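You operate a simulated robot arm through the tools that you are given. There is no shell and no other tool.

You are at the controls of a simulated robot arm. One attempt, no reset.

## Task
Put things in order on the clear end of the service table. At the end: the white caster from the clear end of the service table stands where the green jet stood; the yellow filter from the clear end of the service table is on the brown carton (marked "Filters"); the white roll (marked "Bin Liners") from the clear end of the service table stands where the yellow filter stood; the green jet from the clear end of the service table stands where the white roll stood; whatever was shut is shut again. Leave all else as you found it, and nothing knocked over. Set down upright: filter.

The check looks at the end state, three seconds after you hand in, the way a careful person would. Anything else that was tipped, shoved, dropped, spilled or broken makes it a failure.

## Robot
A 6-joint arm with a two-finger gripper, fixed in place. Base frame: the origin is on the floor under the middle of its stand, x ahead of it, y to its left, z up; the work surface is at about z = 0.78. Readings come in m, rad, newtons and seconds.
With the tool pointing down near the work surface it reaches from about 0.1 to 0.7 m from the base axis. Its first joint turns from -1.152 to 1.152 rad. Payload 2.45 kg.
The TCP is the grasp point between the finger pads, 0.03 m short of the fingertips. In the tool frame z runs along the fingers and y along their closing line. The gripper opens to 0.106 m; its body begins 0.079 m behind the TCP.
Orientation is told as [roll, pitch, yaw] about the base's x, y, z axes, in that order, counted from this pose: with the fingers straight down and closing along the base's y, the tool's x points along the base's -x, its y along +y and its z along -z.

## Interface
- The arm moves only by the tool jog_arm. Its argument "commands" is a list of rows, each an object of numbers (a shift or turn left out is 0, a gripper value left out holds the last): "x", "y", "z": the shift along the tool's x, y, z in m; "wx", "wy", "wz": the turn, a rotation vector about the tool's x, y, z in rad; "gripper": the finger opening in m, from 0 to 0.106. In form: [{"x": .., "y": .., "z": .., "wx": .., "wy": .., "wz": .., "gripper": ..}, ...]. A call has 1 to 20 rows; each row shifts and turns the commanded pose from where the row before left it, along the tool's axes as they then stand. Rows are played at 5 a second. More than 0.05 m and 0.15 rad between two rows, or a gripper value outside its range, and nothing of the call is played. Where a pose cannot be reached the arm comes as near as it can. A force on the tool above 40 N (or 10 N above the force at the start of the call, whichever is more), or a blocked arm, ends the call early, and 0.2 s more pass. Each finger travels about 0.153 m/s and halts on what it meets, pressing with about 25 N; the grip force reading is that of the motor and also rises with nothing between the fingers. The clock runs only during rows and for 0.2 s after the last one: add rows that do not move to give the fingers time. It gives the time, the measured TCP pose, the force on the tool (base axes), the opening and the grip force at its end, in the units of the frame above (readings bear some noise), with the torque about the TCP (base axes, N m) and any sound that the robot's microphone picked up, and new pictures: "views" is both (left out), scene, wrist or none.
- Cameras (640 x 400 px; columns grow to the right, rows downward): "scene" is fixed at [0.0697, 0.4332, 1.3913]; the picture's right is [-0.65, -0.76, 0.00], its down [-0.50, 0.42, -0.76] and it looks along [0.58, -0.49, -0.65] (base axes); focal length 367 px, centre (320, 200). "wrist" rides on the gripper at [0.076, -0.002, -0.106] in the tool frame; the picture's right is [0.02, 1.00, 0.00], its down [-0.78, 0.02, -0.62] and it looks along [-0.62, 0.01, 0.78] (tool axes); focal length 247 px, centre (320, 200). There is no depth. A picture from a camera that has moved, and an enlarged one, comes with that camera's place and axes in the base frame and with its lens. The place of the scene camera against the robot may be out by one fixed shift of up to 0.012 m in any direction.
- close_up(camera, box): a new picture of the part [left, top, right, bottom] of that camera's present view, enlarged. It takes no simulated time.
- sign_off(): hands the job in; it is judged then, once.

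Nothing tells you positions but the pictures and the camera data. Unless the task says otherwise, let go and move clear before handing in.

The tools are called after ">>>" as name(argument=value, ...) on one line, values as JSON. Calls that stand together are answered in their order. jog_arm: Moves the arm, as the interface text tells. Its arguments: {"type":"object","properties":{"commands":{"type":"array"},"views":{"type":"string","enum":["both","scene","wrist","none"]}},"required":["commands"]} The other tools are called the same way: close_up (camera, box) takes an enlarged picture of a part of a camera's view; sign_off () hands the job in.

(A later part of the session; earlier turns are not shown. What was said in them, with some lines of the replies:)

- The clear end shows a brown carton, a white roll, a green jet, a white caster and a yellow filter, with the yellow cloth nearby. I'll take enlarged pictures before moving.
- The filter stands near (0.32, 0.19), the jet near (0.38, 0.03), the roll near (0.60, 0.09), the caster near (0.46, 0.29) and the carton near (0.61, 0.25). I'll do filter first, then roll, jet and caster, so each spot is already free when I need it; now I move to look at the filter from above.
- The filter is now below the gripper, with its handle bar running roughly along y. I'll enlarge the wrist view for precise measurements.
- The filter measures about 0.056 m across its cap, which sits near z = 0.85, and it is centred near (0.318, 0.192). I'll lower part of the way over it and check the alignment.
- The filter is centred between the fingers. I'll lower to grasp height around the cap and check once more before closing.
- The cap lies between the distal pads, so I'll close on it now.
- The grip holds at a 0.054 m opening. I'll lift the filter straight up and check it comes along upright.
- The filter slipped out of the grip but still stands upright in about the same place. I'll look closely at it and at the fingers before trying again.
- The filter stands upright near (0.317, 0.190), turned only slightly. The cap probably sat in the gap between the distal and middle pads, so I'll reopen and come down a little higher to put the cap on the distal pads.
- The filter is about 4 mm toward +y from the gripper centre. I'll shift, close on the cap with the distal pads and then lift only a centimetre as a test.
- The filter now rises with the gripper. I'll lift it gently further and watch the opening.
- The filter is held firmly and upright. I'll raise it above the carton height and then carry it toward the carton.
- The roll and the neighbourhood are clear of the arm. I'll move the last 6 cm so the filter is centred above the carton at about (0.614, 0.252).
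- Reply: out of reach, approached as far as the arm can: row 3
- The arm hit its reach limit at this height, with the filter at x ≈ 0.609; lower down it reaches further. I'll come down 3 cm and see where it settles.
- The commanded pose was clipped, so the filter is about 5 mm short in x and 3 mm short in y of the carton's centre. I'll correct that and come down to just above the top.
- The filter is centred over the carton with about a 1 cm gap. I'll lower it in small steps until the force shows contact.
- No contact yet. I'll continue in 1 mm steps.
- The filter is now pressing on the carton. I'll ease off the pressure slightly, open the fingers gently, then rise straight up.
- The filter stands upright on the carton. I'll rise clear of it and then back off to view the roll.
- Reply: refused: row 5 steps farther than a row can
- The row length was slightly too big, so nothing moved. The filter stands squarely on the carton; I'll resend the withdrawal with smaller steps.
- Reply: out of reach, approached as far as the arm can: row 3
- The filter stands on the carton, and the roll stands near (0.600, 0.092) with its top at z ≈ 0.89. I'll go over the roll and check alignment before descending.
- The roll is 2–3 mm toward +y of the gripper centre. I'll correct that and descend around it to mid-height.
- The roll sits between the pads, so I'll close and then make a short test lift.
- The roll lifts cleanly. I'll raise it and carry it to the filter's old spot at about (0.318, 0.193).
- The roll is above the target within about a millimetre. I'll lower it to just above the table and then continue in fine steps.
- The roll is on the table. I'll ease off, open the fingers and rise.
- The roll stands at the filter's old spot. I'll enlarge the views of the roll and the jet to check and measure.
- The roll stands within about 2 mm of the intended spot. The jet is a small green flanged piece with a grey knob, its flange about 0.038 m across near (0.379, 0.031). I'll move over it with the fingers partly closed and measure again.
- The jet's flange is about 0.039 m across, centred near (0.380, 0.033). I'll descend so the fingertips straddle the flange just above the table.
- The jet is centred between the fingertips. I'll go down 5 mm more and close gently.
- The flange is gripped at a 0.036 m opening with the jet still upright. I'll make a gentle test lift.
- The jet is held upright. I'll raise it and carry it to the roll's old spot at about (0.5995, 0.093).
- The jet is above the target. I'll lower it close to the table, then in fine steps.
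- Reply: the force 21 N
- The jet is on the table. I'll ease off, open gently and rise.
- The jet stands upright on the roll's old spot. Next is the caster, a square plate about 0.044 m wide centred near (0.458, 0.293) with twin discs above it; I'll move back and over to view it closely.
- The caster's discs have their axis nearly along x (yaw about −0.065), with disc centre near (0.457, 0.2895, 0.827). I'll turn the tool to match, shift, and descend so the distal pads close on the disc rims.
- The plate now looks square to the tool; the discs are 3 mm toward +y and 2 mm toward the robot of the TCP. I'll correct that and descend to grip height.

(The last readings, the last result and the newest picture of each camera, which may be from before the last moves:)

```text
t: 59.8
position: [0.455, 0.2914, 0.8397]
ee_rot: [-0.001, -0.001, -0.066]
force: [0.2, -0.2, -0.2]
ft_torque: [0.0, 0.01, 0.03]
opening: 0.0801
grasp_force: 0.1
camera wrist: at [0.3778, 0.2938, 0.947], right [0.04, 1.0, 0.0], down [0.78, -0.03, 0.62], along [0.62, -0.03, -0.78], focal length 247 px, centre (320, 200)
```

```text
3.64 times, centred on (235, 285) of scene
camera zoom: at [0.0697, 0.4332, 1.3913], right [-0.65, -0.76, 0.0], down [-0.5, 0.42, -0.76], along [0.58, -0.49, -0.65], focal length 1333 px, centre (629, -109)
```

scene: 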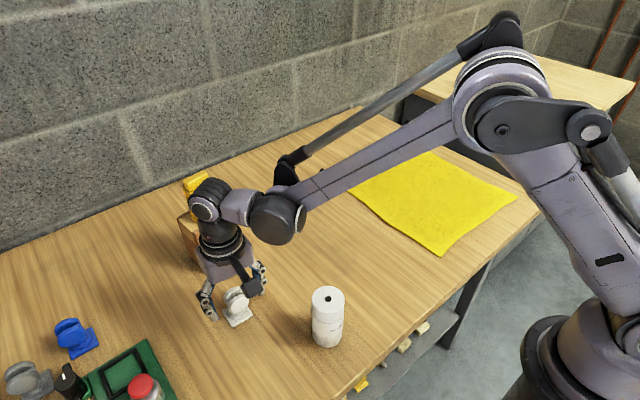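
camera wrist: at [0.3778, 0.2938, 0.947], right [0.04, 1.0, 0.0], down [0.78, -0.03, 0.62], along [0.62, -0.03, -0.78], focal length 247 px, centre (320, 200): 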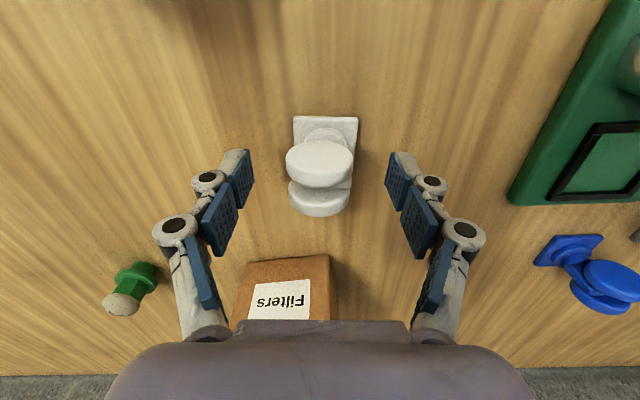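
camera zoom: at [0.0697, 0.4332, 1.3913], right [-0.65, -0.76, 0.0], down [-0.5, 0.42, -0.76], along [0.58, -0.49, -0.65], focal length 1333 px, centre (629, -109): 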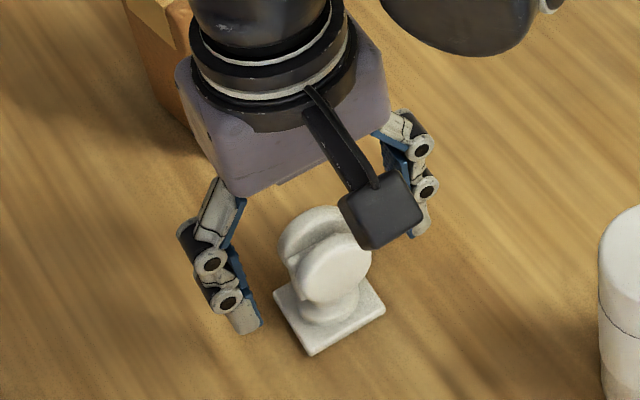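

The discs are centred between the pads. I'll close and then do a small test lift.

>>> jog_arm(commands=[{"x": -0.001}, {"gripper": 0.055}, {"gripper": 0.02}, {}, {}], views="wrist")

>>> jog_arm(commands=[{"z": -0.004}, {"z": -0.006}, {"z": -0.005}, {}, {}])

>>> close_up(camera="wrist", box=[220, 90, 420, 250])

```text
t: 61.0
position: [0.4571, 0.2921, 0.8399]
ee_rot: [0.001, 0.002, -0.065]
force: [1.3, 1.2, 1.6]
ft_torque: [0.14, -0.08, 0.03]
opening: 0.0331
grasp_force: 25.4
camera wrist: at [0.3793, 0.2942, 0.9475], right [0.04, 1.0, 0.0], down [0.78, -0.03, 0.62], along [0.62, -0.03, -0.78], focal length 247 px, centre (320, 200)
```

wrist: 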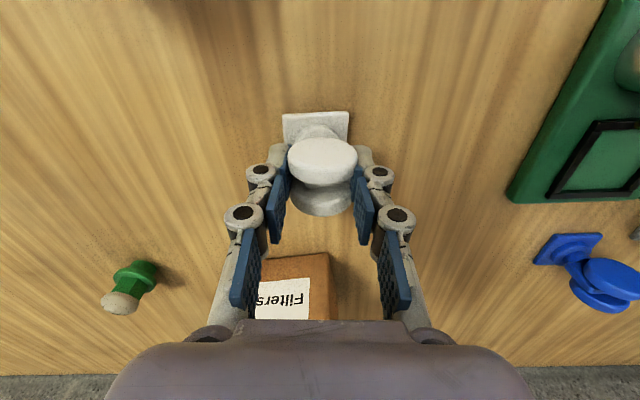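

```text
t: 62.2
position: [0.4584, 0.2926, 0.8555]
ee_rot: [0.0, 0.0, -0.066]
force: [0.2, 0.8, -0.3]
ft_torque: [-0.02, -0.01, 0.02]
opening: 0.0352
grasp_force: 24.8
camera wrist: at [0.3809, 0.2939, 0.963], right [0.04, 1.0, 0.0], down [0.78, -0.03, 0.62], along [0.62, -0.03, -0.78], focal length 247 px, centre (320, 200)
```

scene: 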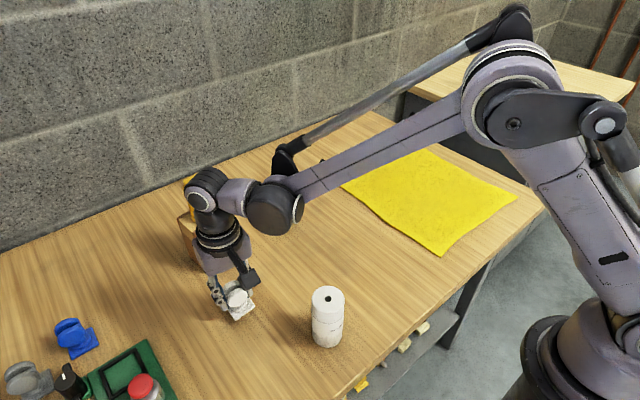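
wrist: 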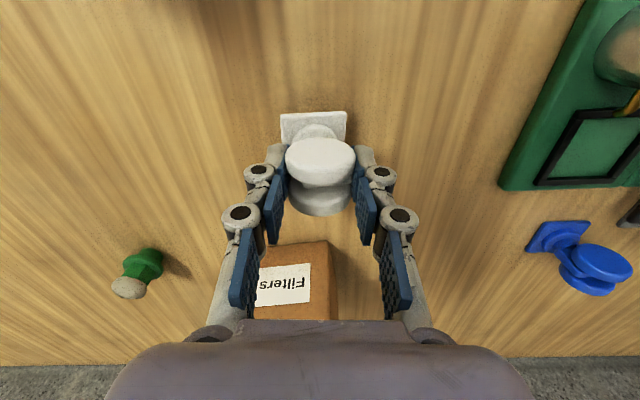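

```text
2.50 times, centred on (320, 170) of wrist
camera zoom: at [0.3809, 0.2939, 0.963], right [0.04, 1.0, 0.0], down [0.78, -0.03, 0.62], along [0.62, -0.03, -0.78], focal length 617 px, centre (320, 275)
```

zoom: 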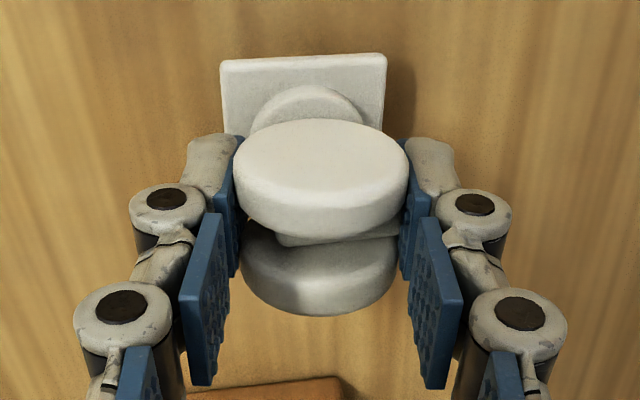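

The caster is lifted, but it seems to have rolled a little about the disc axis while I closed on it, so the plate hangs slightly to one side. I'll raise it slightly more and inspect the tilt.

>>> jog_arm(commands=[{"z": -0.015}, {"z": -0.025}, {"z": -0.015}, {}, {}])

>>> close_up(camera="wrist", box=[250, 80, 390, 230])

>>> close_up(camera="scene", box=[180, 230, 290, 330])

```text
t: 63.4
position: [0.4587, 0.2923, 0.9111]
ee_rot: [0.001, 0.0, -0.065]
force: [0.3, 0.8, -1.1]
ft_torque: [0.04, 0.0, 0.01]
opening: 0.0354
grasp_force: 25.0
camera wrist: at [0.3817, 0.2946, 1.0187], right [0.04, 1.0, 0.0], down [0.78, -0.03, 0.62], along [0.62, -0.03, -0.78], focal length 247 px, centre (320, 200)
```

scene: 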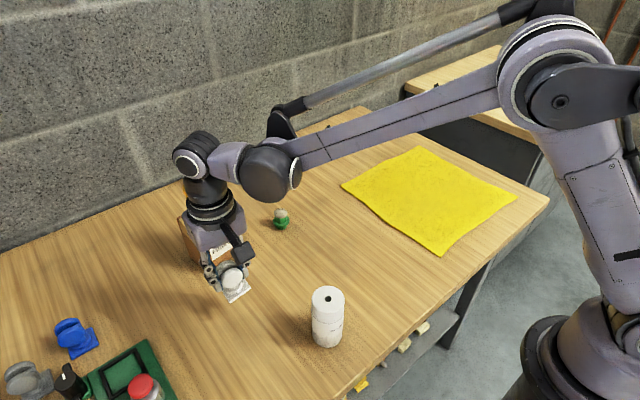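
wrist: 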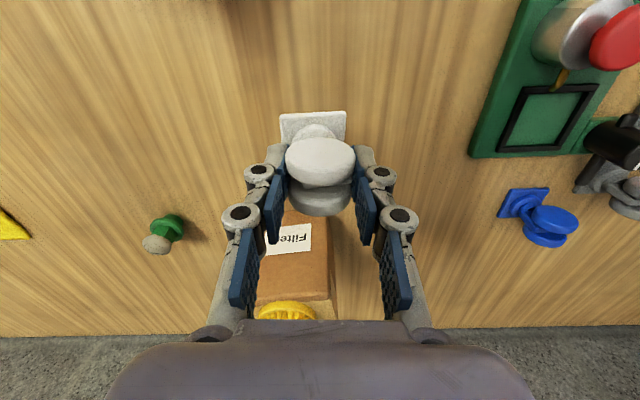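

```text
2.67 times, centred on (320, 155) of wrist
camera zoom: at [0.3817, 0.2946, 1.0187], right [0.04, 1.0, 0.0], down [0.78, -0.03, 0.62], along [0.62, -0.03, -0.78], focal length 659 px, centre (320, 320)
```

zoom: 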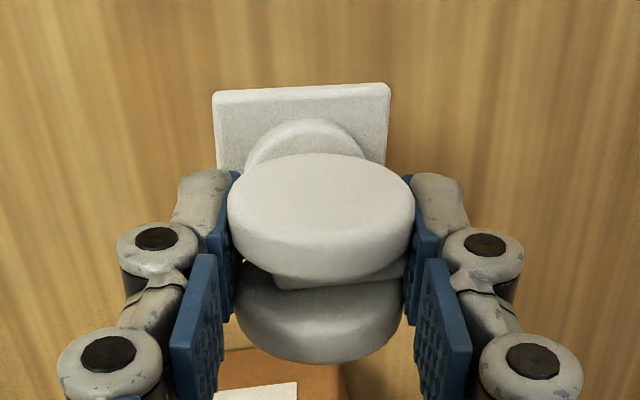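

```text
4.00 times, centred on (235, 280) of scene
camera zoom: at [0.0697, 0.4332, 1.3913], right [-0.65, -0.76, 0.0], down [-0.5, 0.42, -0.76], along [0.58, -0.49, -0.65], focal length 1466 px, centre (660, -120)
```

zoom: 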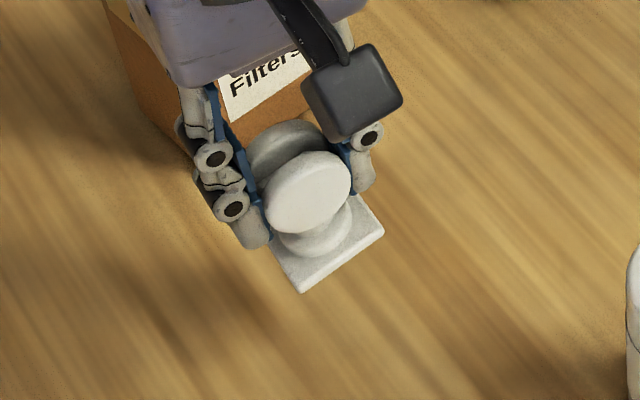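

The plate looks tilted by several degrees about the disc axis. I'll take a tighter close-up to judge how much.

>>> close_up(camera="scene", box=[205, 255, 269, 305])

>>> close_up(camera="wrist", box=[272, 105, 368, 165])

```text
8.00 times, centred on (237, 280) of scene
camera zoom: at [0.0697, 0.4332, 1.3913], right [-0.65, -0.76, 0.0], down [-0.5, 0.42, -0.76], along [0.58, -0.49, -0.65], focal length 2932 px, centre (984, -440)
```

zoom: 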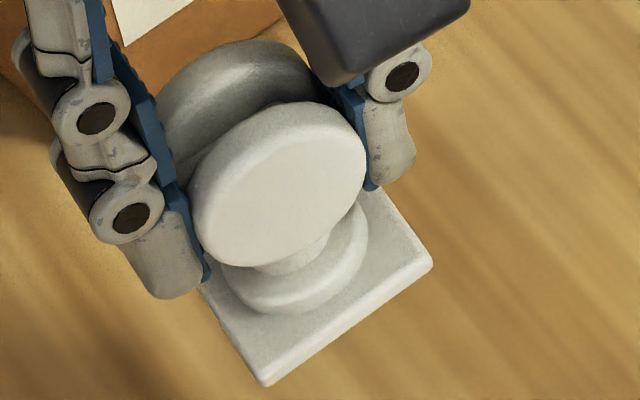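

```text
6.67 times, centred on (320, 135) of wrist
camera zoom: at [0.3817, 0.2946, 1.0187], right [0.04, 1.0, 0.0], down [0.78, -0.03, 0.62], along [0.62, -0.03, -0.78], focal length 1646 px, centre (320, 633)
```

zoom: 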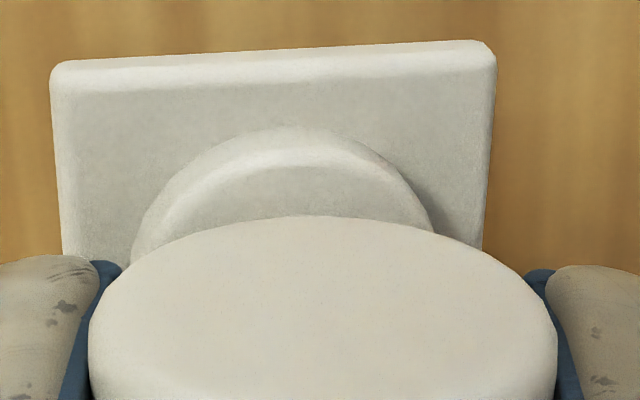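

The plate is tilted about 0.18 rad with its −y edge up. I'll roll the tool by the same amount to level the plate in the air and check.

>>> jog_arm(commands=[{"wx": -0.06}, {"wx": -0.06}, {"wx": -0.05}, {}, {}])

>>> close_up(camera="scene", box=[205, 255, 269, 305])

>>> close_up(camera="wrist", box=[272, 105, 368, 165])

```text
t: 64.6
position: [0.4592, 0.2923, 0.9103]
ee_rot: [0.171, -0.001, -0.064]
force: [-0.1, 1.0, -0.8]
ft_torque: [0.03, 0.0, -0.03]
opening: 0.0349
grasp_force: 25.0
camera wrist: at [0.3797, 0.2761, 1.0164], right [0.04, 0.98, 0.17], down [0.78, -0.14, 0.62], along [0.63, 0.11, -0.77], focal length 247 px, centre (320, 200)
```

scene: 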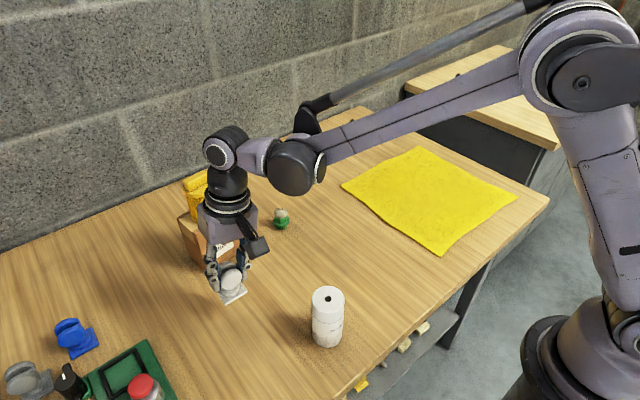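
wrist: 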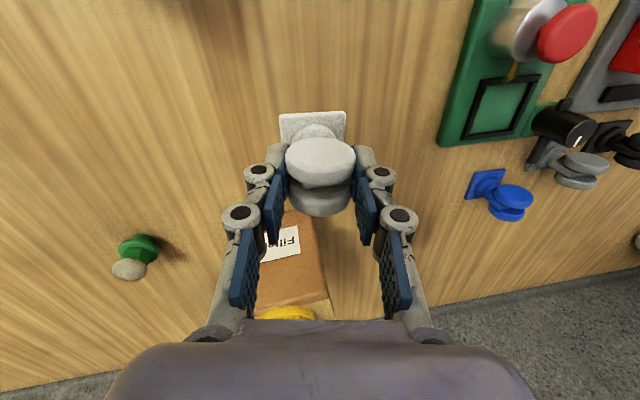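

```text
8.00 times, centred on (237, 280) of scene
camera zoom: at [0.0697, 0.4332, 1.3913], right [-0.65, -0.76, 0.0], down [-0.5, 0.42, -0.76], along [0.58, -0.49, -0.65], focal length 2932 px, centre (984, -440)
```

zoom: 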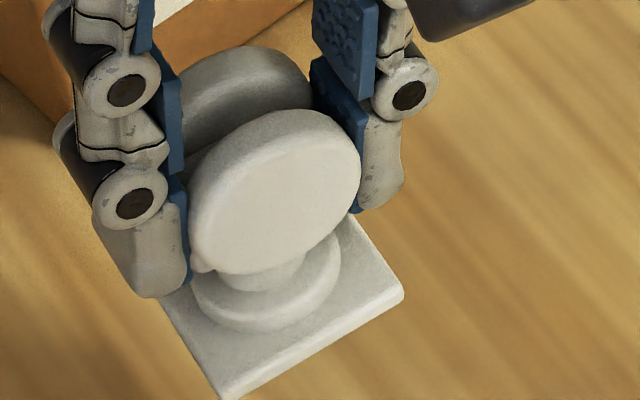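

```text
6.67 times, centred on (320, 135) of wrist
camera zoom: at [0.3797, 0.2761, 1.0164], right [0.04, 0.98, 0.17], down [0.78, -0.14, 0.62], along [0.63, 0.11, -0.77], focal length 1646 px, centre (320, 633)
```

zoom: 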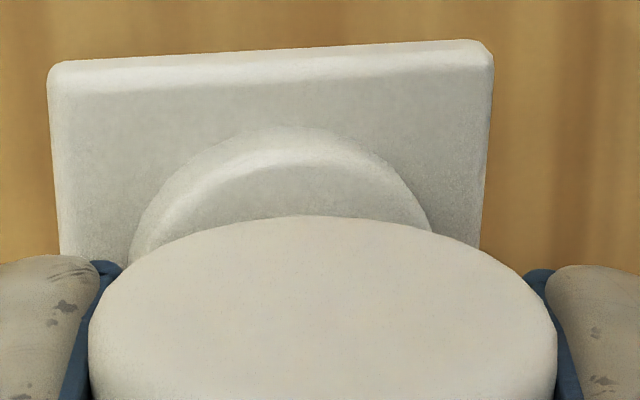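

The plate edge now looks level, with its centre about (+1, +3) mm from the TCP. I'll carry it first along −y, then −x, to the jet's old spot at (0.380, 0.0335), keeping well clear of the roll.

>>> jog_arm(commands=[{"x": -0.0013, "y": -0.0197, "z": -0.0034}, {"x": -0.0022, "y": -0.0344, "z": -0.006}, {"x": -0.0026, "y": -0.0393, "z": -0.0068}, {"x": -0.0026, "y": -0.0393, "z": -0.0068}, {"x": -0.0026, "y": -0.0393, "z": -0.0068}, {"x": -0.0026, "y": -0.0393, "z": -0.0068}, {"x": -0.0019, "y": -0.0295, "z": -0.0051}, {"x": -0.0011, "y": -0.0168, "z": -0.0029}, {"x": 0.025, "y": -0.0016, "z": -0.0003}, {"x": 0.03, "y": -0.0019, "z": -0.0003}, {"x": 0.0238, "y": -0.0015, "z": -0.0003}, {}, {}])

>>> close_up(camera="wrist", box=[250, 80, 390, 230])

```text
t: 67.4
position: [0.3791, 0.0315, 0.9125]
ee_rot: [0.17, 0.0, -0.064]
force: [-0.8, 0.6, -0.9]
ft_torque: [0.01, 0.01, -0.02]
opening: 0.0349
grasp_force: 25.1
camera wrist: at [0.3003, 0.015, 1.0175], right [0.04, 0.98, 0.17], down [0.78, -0.14, 0.62], along [0.63, 0.11, -0.77], focal length 247 px, centre (320, 200)
```

scene: 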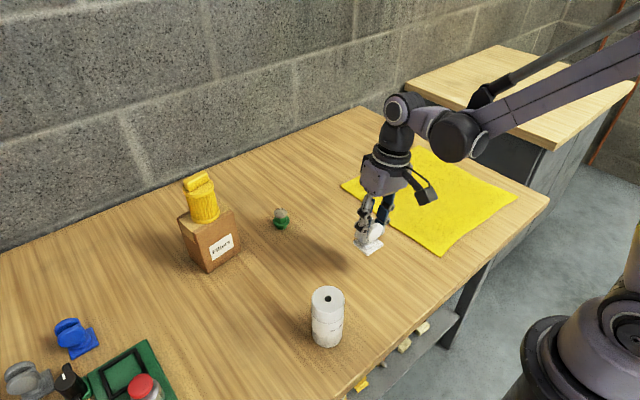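
wrist: 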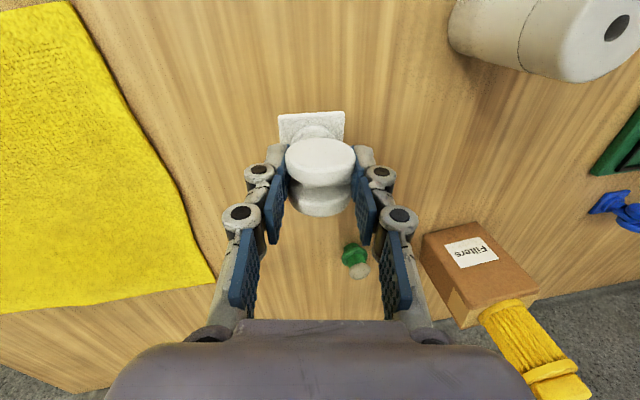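

```text
2.67 times, centred on (320, 155) of wrist
camera zoom: at [0.3003, 0.015, 1.0175], right [0.04, 0.98, 0.17], down [0.78, -0.14, 0.62], along [0.63, 0.11, -0.77], focal length 659 px, centre (320, 320)
```

zoom: 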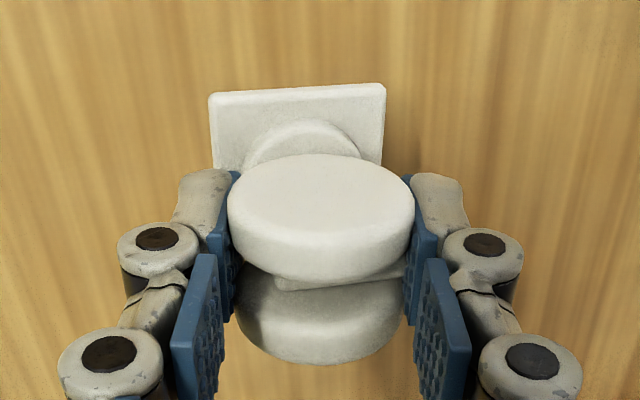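

The caster is above its target and still level. I'll lower it vertically (in base axes) close to the table, then proceed in small steps.

>>> jog_arm(commands=[{"y": -0.0044, "z": 0.0197}, {"y": -0.0034, "z": 0.0197}, {"y": -0.0026, "z": 0.0148}, {"y": -0.0014, "z": 0.0079}, {"y": -0.0005, "z": 0.003}, {}])

>>> close_up(camera="scene", box=[320, 220, 410, 290])

```text
t: 68.8
position: [0.379, 0.0304, 0.8449]
ee_rot: [0.169, 0.001, -0.062]
force: [-0.4, 0.8, -0.3]
ft_torque: [-0.01, 0.03, 0.03]
opening: 0.0348
grasp_force: 25.5
camera wrist: at [0.3002, 0.0137, 0.951], right [0.04, 0.98, 0.17], down [0.78, -0.14, 0.62], along [0.63, 0.11, -0.77], focal length 247 px, centre (320, 200)
```

scene: 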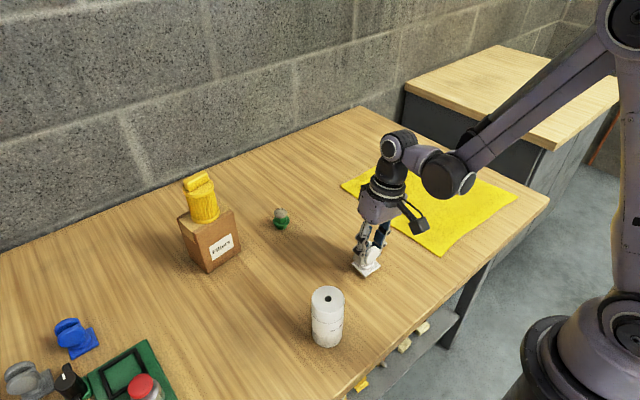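
wrist: 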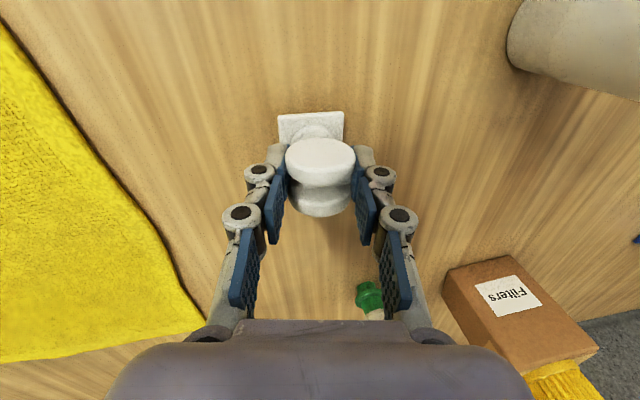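

```text
5.71 times, centred on (365, 255) of scene
camera zoom: at [0.0697, 0.4332, 1.3913], right [-0.65, -0.76, 0.0], down [-0.5, 0.42, -0.76], along [0.58, -0.49, -0.65], focal length 2095 px, centre (63, -114)
```

zoom: 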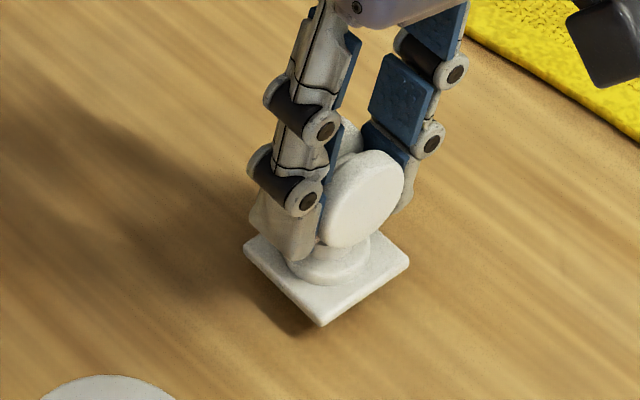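

It hovers a few millimetres above the table. I'll keep lowering in 1 mm steps with force checks.

>>> jog_arm(commands=[{"y": -0.0002, "z": 0.001}, {"y": -0.0002, "z": 0.001}, {}], views="none")

>>> jog_arm(commands=[{"y": -0.0002, "z": 0.001}, {}], views="none")

>>> jog_arm(commands=[{"y": -0.0002, "z": 0.001}, {}], views="none")

```text
t: 69.6
position: [0.3797, 0.0286, 0.8441]
ee_rot: [0.17, -0.001, -0.064]
force: [0.0, -0.3, -0.5]
ft_torque: [0.01, -0.01, -0.01]
opening: 0.0348
grasp_force: 25.8
```

```text
t: 70.2
position: [0.3788, 0.0279, 0.842]
ee_rot: [0.17, -0.002, -0.065]
force: [0.7, 0.1, -0.5]
ft_torque: [0.01, 0.02, -0.02]
opening: 0.0351
grasp_force: 25.1
```

```text
t: 70.8
position: [0.3799, 0.0277, 0.8411]
ee_rot: [0.173, 0.001, -0.064]
force: [0.2, 0.4, -1.4]
ft_torque: [0.02, 0.0, 0.02]
opening: 0.035
grasp_force: 25.2
```

>>> jog_arm(commands=[{"y": 0.001, "z": 0.0012}, {}], views="none")

>>> jog_arm(commands=[{"y": -0.0002, "z": 0.001}, {}], views="wrist")

```text
t: 71.4
position: [0.3798, 0.0289, 0.8396]
ee_rot: [0.171, 0.0, -0.065]
force: [0.0, -0.6, -0.1]
ft_torque: [-0.01, 0.02, 0.02]
opening: 0.0349
grasp_force: 25.2
```

```text
t: 72.0
position: [0.3798, 0.0292, 0.8391]
ee_rot: [0.171, 0.0, -0.065]
force: [0.4, -0.5, -1.2]
ft_torque: [-0.02, 0.01, -0.01]
opening: 0.035
grasp_force: 25.2
camera wrist: at [0.3009, 0.0137, 0.9451], right [0.04, 0.98, 0.17], down [0.78, -0.14, 0.62], along [0.63, 0.11, -0.77], focal length 247 px, centre (320, 200)
```

wrist: 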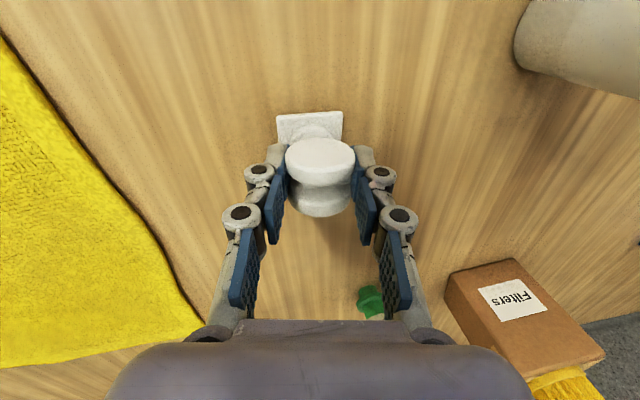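

>>> jog_arm(commands=[{"y": -0.0002, "z": 0.001}, {}], views="none")

>>> jog_arm(commands=[{"y": -0.0002, "z": 0.001}, {}], views="none")

>>> close_up(camera="scene", box=[320, 220, 410, 290])

```text
t: 72.6
position: [0.3795, 0.0297, 0.8395]
ee_rot: [0.171, 0.0, -0.065]
force: [-0.5, 1.2, -1.0]
ft_torque: [-0.03, -0.01, 0.0]
opening: 0.0353
grasp_force: 24.5
```

```text
t: 73.2
position: [0.3804, 0.0298, 0.8371]
ee_rot: [0.17, -0.001, -0.064]
force: [-0.6, -2.8, 16.9]
ft_torque: [0.3, 0.01, -0.01]
opening: 0.035
grasp_force: 25.1
```

```text
5.71 times, centred on (365, 255) of scene
camera zoom: at [0.0695, 0.4331, 1.3913], right [-0.65, -0.76, 0.0], down [-0.5, 0.42, -0.76], along [0.58, -0.49, -0.65], focal length 2095 px, centre (63, -114)
```

zoom: 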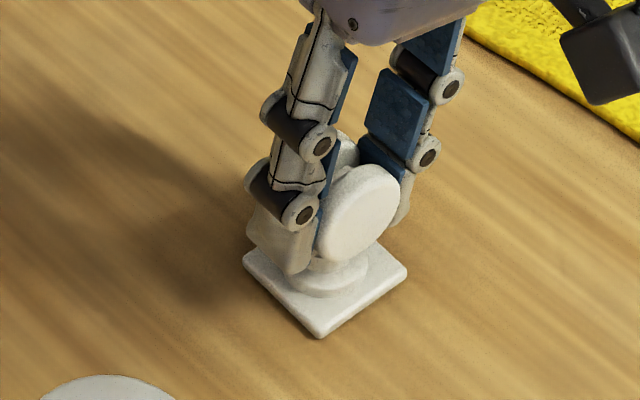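

The plate has touched, with the reaction toward its +y edge. I'll press half a millimetre more to seat it and read the torque.

>>> jog_arm(commands=[{"wx": -0.02}, {"y": -0.0001, "z": 0.0005}, {}], views="none")

```text
t: 74.0
position: [0.3809, 0.0293, 0.8373]
ee_rot: [0.189, -0.001, -0.065]
force: [-2.3, -4.5, 16.5]
ft_torque: [0.13, 0.05, 0.05]
opening: 0.0347
grasp_force: 25.1
```

The load is now nearly centred under the plate, so it is seated flat. I'll ease off and open the fingers gently.

>>> jog_arm(commands=[{"y": 0.0001, "z": -0.0005}, {}, {"gripper": 0.04}, {"gripper": 0.048}, {"gripper": 0.06}, {"gripper": 0.08}, {}])

>>> close_up(camera="scene", box=[320, 220, 410, 290])

>>> close_up(camera="wrist", box=[220, 90, 420, 250])

```text
t: 75.6
position: [0.38, 0.0295, 0.8369]
ee_rot: [0.19, 0.0, -0.065]
force: [-0.2, 0.3, 0.1]
ft_torque: [-0.01, -0.01, 0.01]
opening: 0.0801
grasp_force: 0.1
camera wrist: at [0.3011, 0.0122, 0.9423], right [0.04, 0.98, 0.19], down [0.77, -0.15, 0.61], along [0.63, 0.12, -0.77], focal length 247 px, centre (320, 200)
```

scene: 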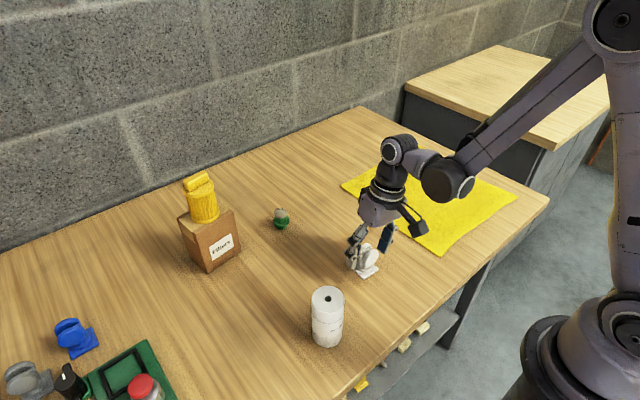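
wrist: 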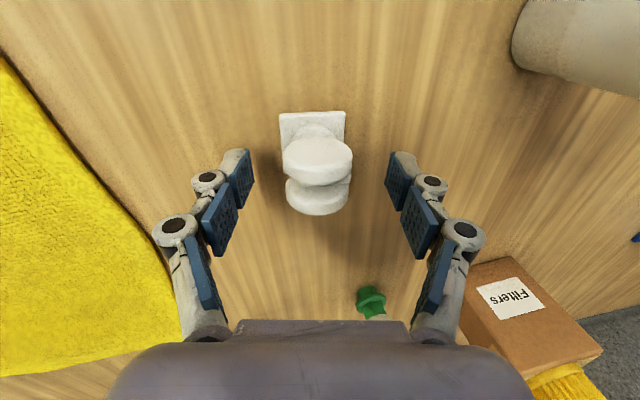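

```text
5.71 times, centred on (365, 255) of scene
camera zoom: at [0.0697, 0.4332, 1.3913], right [-0.65, -0.76, 0.0], down [-0.5, 0.42, -0.76], along [0.58, -0.49, -0.65], focal length 2095 px, centre (63, -114)
```

zoom: 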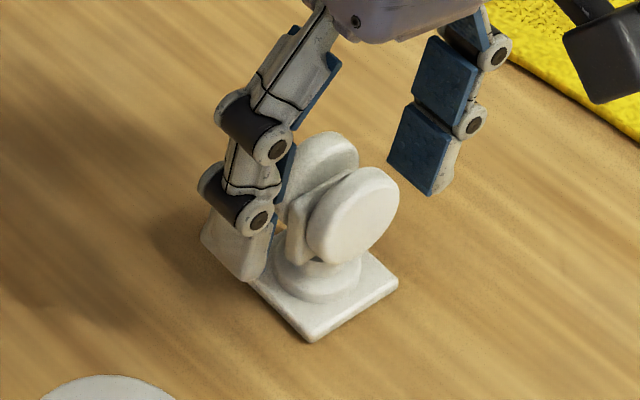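

```text
2.50 times, centred on (320, 170) of wrist
camera zoom: at [0.3011, 0.0122, 0.9423], right [0.04, 0.98, 0.19], down [0.77, -0.15, 0.61], along [0.63, 0.12, -0.77], focal length 617 px, centre (320, 275)
```

zoom: 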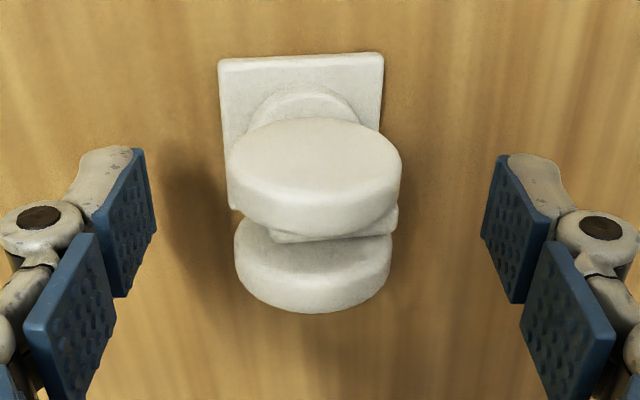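

The caster stands flat. I'll rise vertically, then undo the tool tilt and look over everything.

>>> jog_arm(commands=[{"y": 0.0019, "z": -0.0098}, {"y": 0.0038, "z": -0.0196}, {"y": 0.0076, "z": -0.0393}, {"y": 0.0076, "z": -0.0393}, {"y": 0.0076, "z": -0.0393}, {"wx": 0.07}, {"wx": 0.07}, {"wx": 0.05, "wz": -0.065}, {"z": -0.04}, {"z": -0.03}, {}, {}])

>>> close_up(camera="scene", box=[320, 220, 410, 290])

>>> close_up(camera="wrist", box=[260, 50, 380, 150])

```text
t: 78.2
position: [0.3787, 0.0307, 1.0585]
ee_rot: [0.001, -0.003, 0.0]
force: [-0.9, 0.2, -0.5]
ft_torque: [0.01, 0.0, 0.03]
opening: 0.0801
grasp_force: 0.0
camera wrist: at [0.3016, 0.0273, 1.1648], right [-0.02, 1.0, 0.0], down [0.78, 0.02, 0.62], along [0.62, 0.01, -0.78], focal length 247 px, centre (320, 200)
```

scene: 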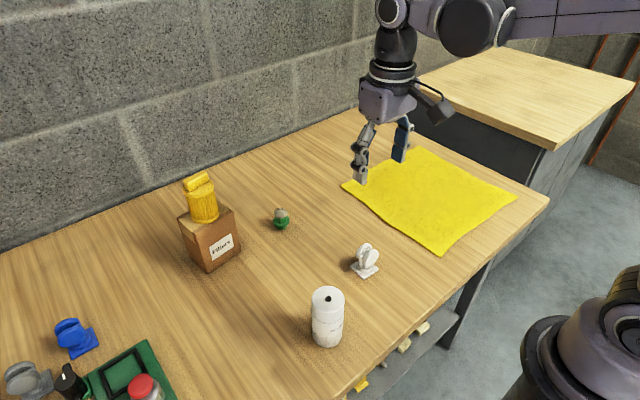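
wrist: 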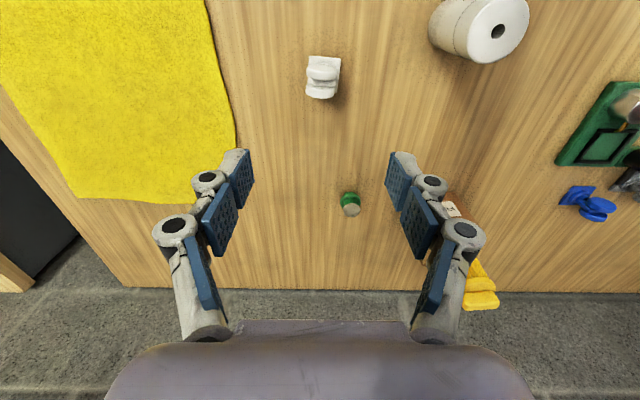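

```text
5.71 times, centred on (365, 255) of scene
camera zoom: at [0.0697, 0.4332, 1.3913], right [-0.65, -0.76, 0.0], down [-0.5, 0.42, -0.76], along [0.58, -0.49, -0.65], focal length 2095 px, centre (63, -114)
```

zoom: 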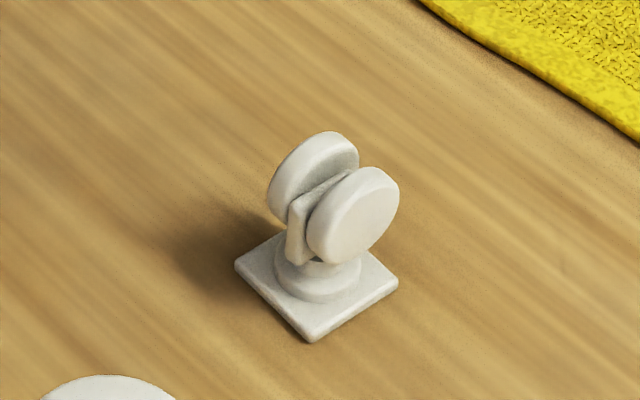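

```text
4.00 times, centred on (320, 100) of wrist
camera zoom: at [0.3016, 0.0273, 1.1648], right [-0.02, 1.0, 0.0], down [0.78, 0.02, 0.62], along [0.62, 0.01, -0.78], focal length 988 px, centre (320, 600)
```

zoom: 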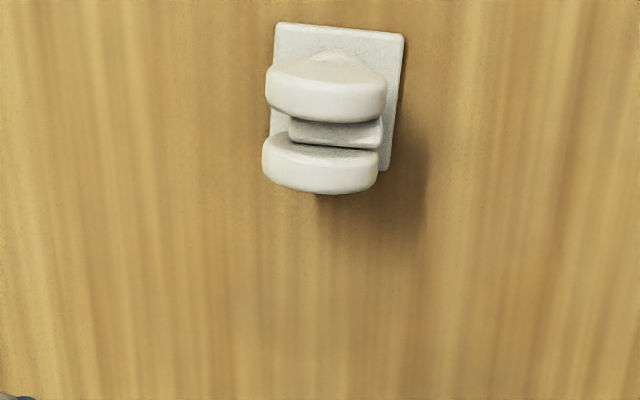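

The caster stands flat within about 2 mm of the jet's old spot, and the other items look right. I'll return the arm near its starting pose, well clear, and take a final look at everything.

>>> jog_arm(commands=[{"z": -0.035, "gripper": 0.106}, {"z": -0.034}, {"x": 0.03, "y": 0.02}, {"x": 0.03, "y": 0.022}, {"x": 0.023, "y": 0.02}, {}, {}])

>>> close_up(camera="scene", box=[160, 160, 400, 360])

>>> close_up(camera="wrist", box=[240, 40, 480, 280])

>>> close_up(camera="scene", box=[165, 160, 255, 280])

```text
t: 79.8
position: [0.2964, 0.091, 1.1278]
ee_rot: [0.001, -0.002, -0.001]
force: [0.2, 0.3, -0.4]
ft_torque: [0.01, 0.02, -0.03]
opening: 0.1062
grasp_force: 0.0
camera wrist: at [0.2188, 0.0886, 1.2342], right [-0.02, 1.0, 0.0], down [0.78, 0.02, 0.62], along [0.62, 0.01, -0.78], focal length 247 px, centre (320, 200)
```

scene: 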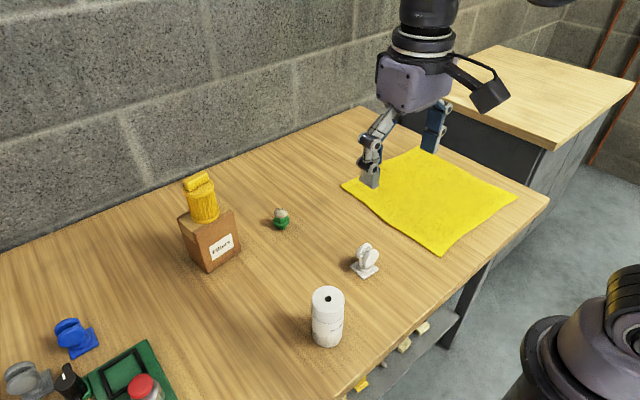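
wrist: 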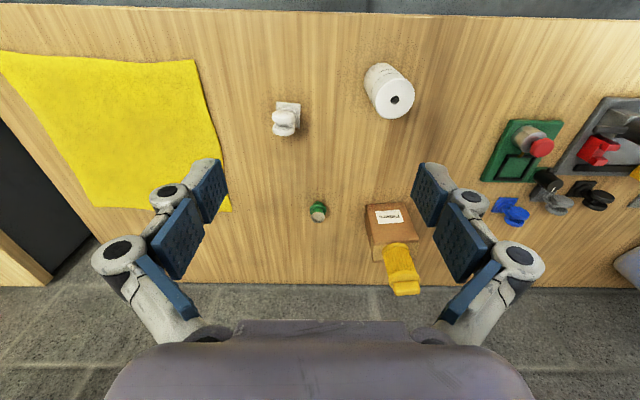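

```text
2.00 times, centred on (280, 260) of scene
camera zoom: at [0.0697, 0.4332, 1.3913], right [-0.65, -0.76, 0.0], down [-0.5, 0.42, -0.76], along [0.58, -0.49, -0.65], focal length 733 px, centre (400, 80)
```

zoom: 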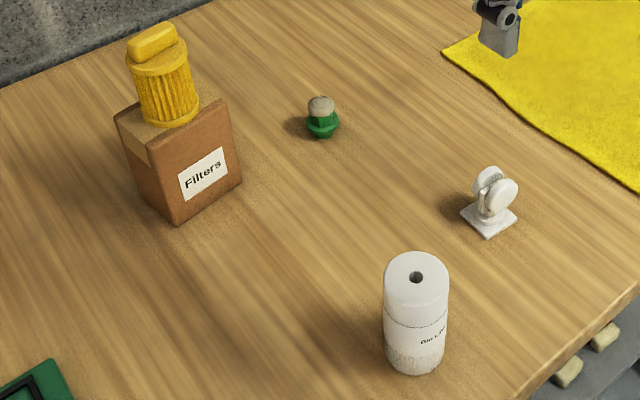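

```text
1.67 times, centred on (360, 160) of wrist
camera zoom: at [0.2188, 0.0886, 1.2342], right [-0.02, 1.0, 0.0], down [0.78, 0.02, 0.62], along [0.62, 0.01, -0.78], focal length 412 px, centre (253, 267)
```

zoom: 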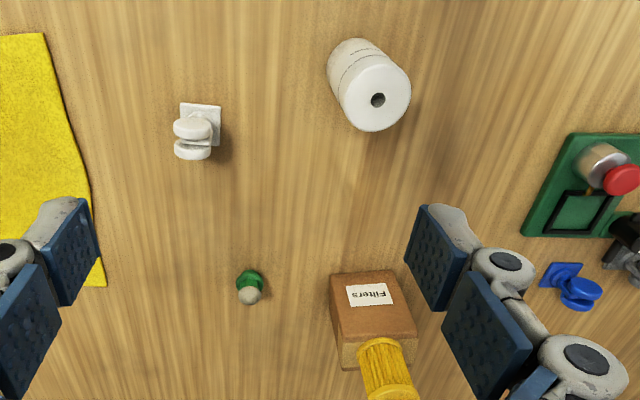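

```text
3.33 times, centred on (210, 220) of scene
camera zoom: at [0.0697, 0.4332, 1.3913], right [-0.65, -0.76, 0.0], down [-0.5, 0.42, -0.76], along [0.58, -0.49, -0.65], focal length 1222 px, centre (687, 133)
```

zoom: 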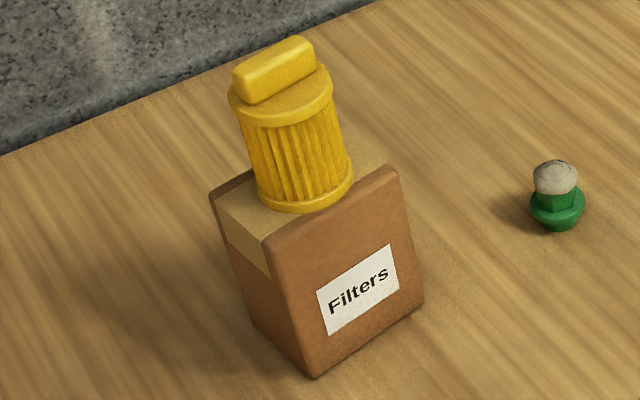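

The filter stands upright on the carton, and the roll, jet and caster each stand at their new spots. The carton, cloth and other items are where they were, nothing was opened, and the gripper is empty and clear. I'm handing in now.

>>> sign_off()

```text
The job is handed in.
```

All four moves are done and the job is handed in. The final pictures show everything standing upright:

- **Yellow filter:** upright and centred on the brown "Filters" carton.
- **White roll:** where the filter stood, about 3 mm off by my measurements.
- **Green jet:** where the roll stood, within a few millimetres.
- **White caster:** flat on its plate where the jet stood, about 2 mm off.

Two grips did not go cleanly. The filter slipped out of the first grip as I lifted it. It stayed upright and turned only slightly, and the second grip held. The caster tilted about 10° when the fingers closed on it, so I rolled the tool to level it before setting it down.

Nothing was opened, so nothing needed shutting again. The carton, the yellow cloth and the items at the other end of the table look unmoved. The gripper is empty, and the arm is back near its starting position.
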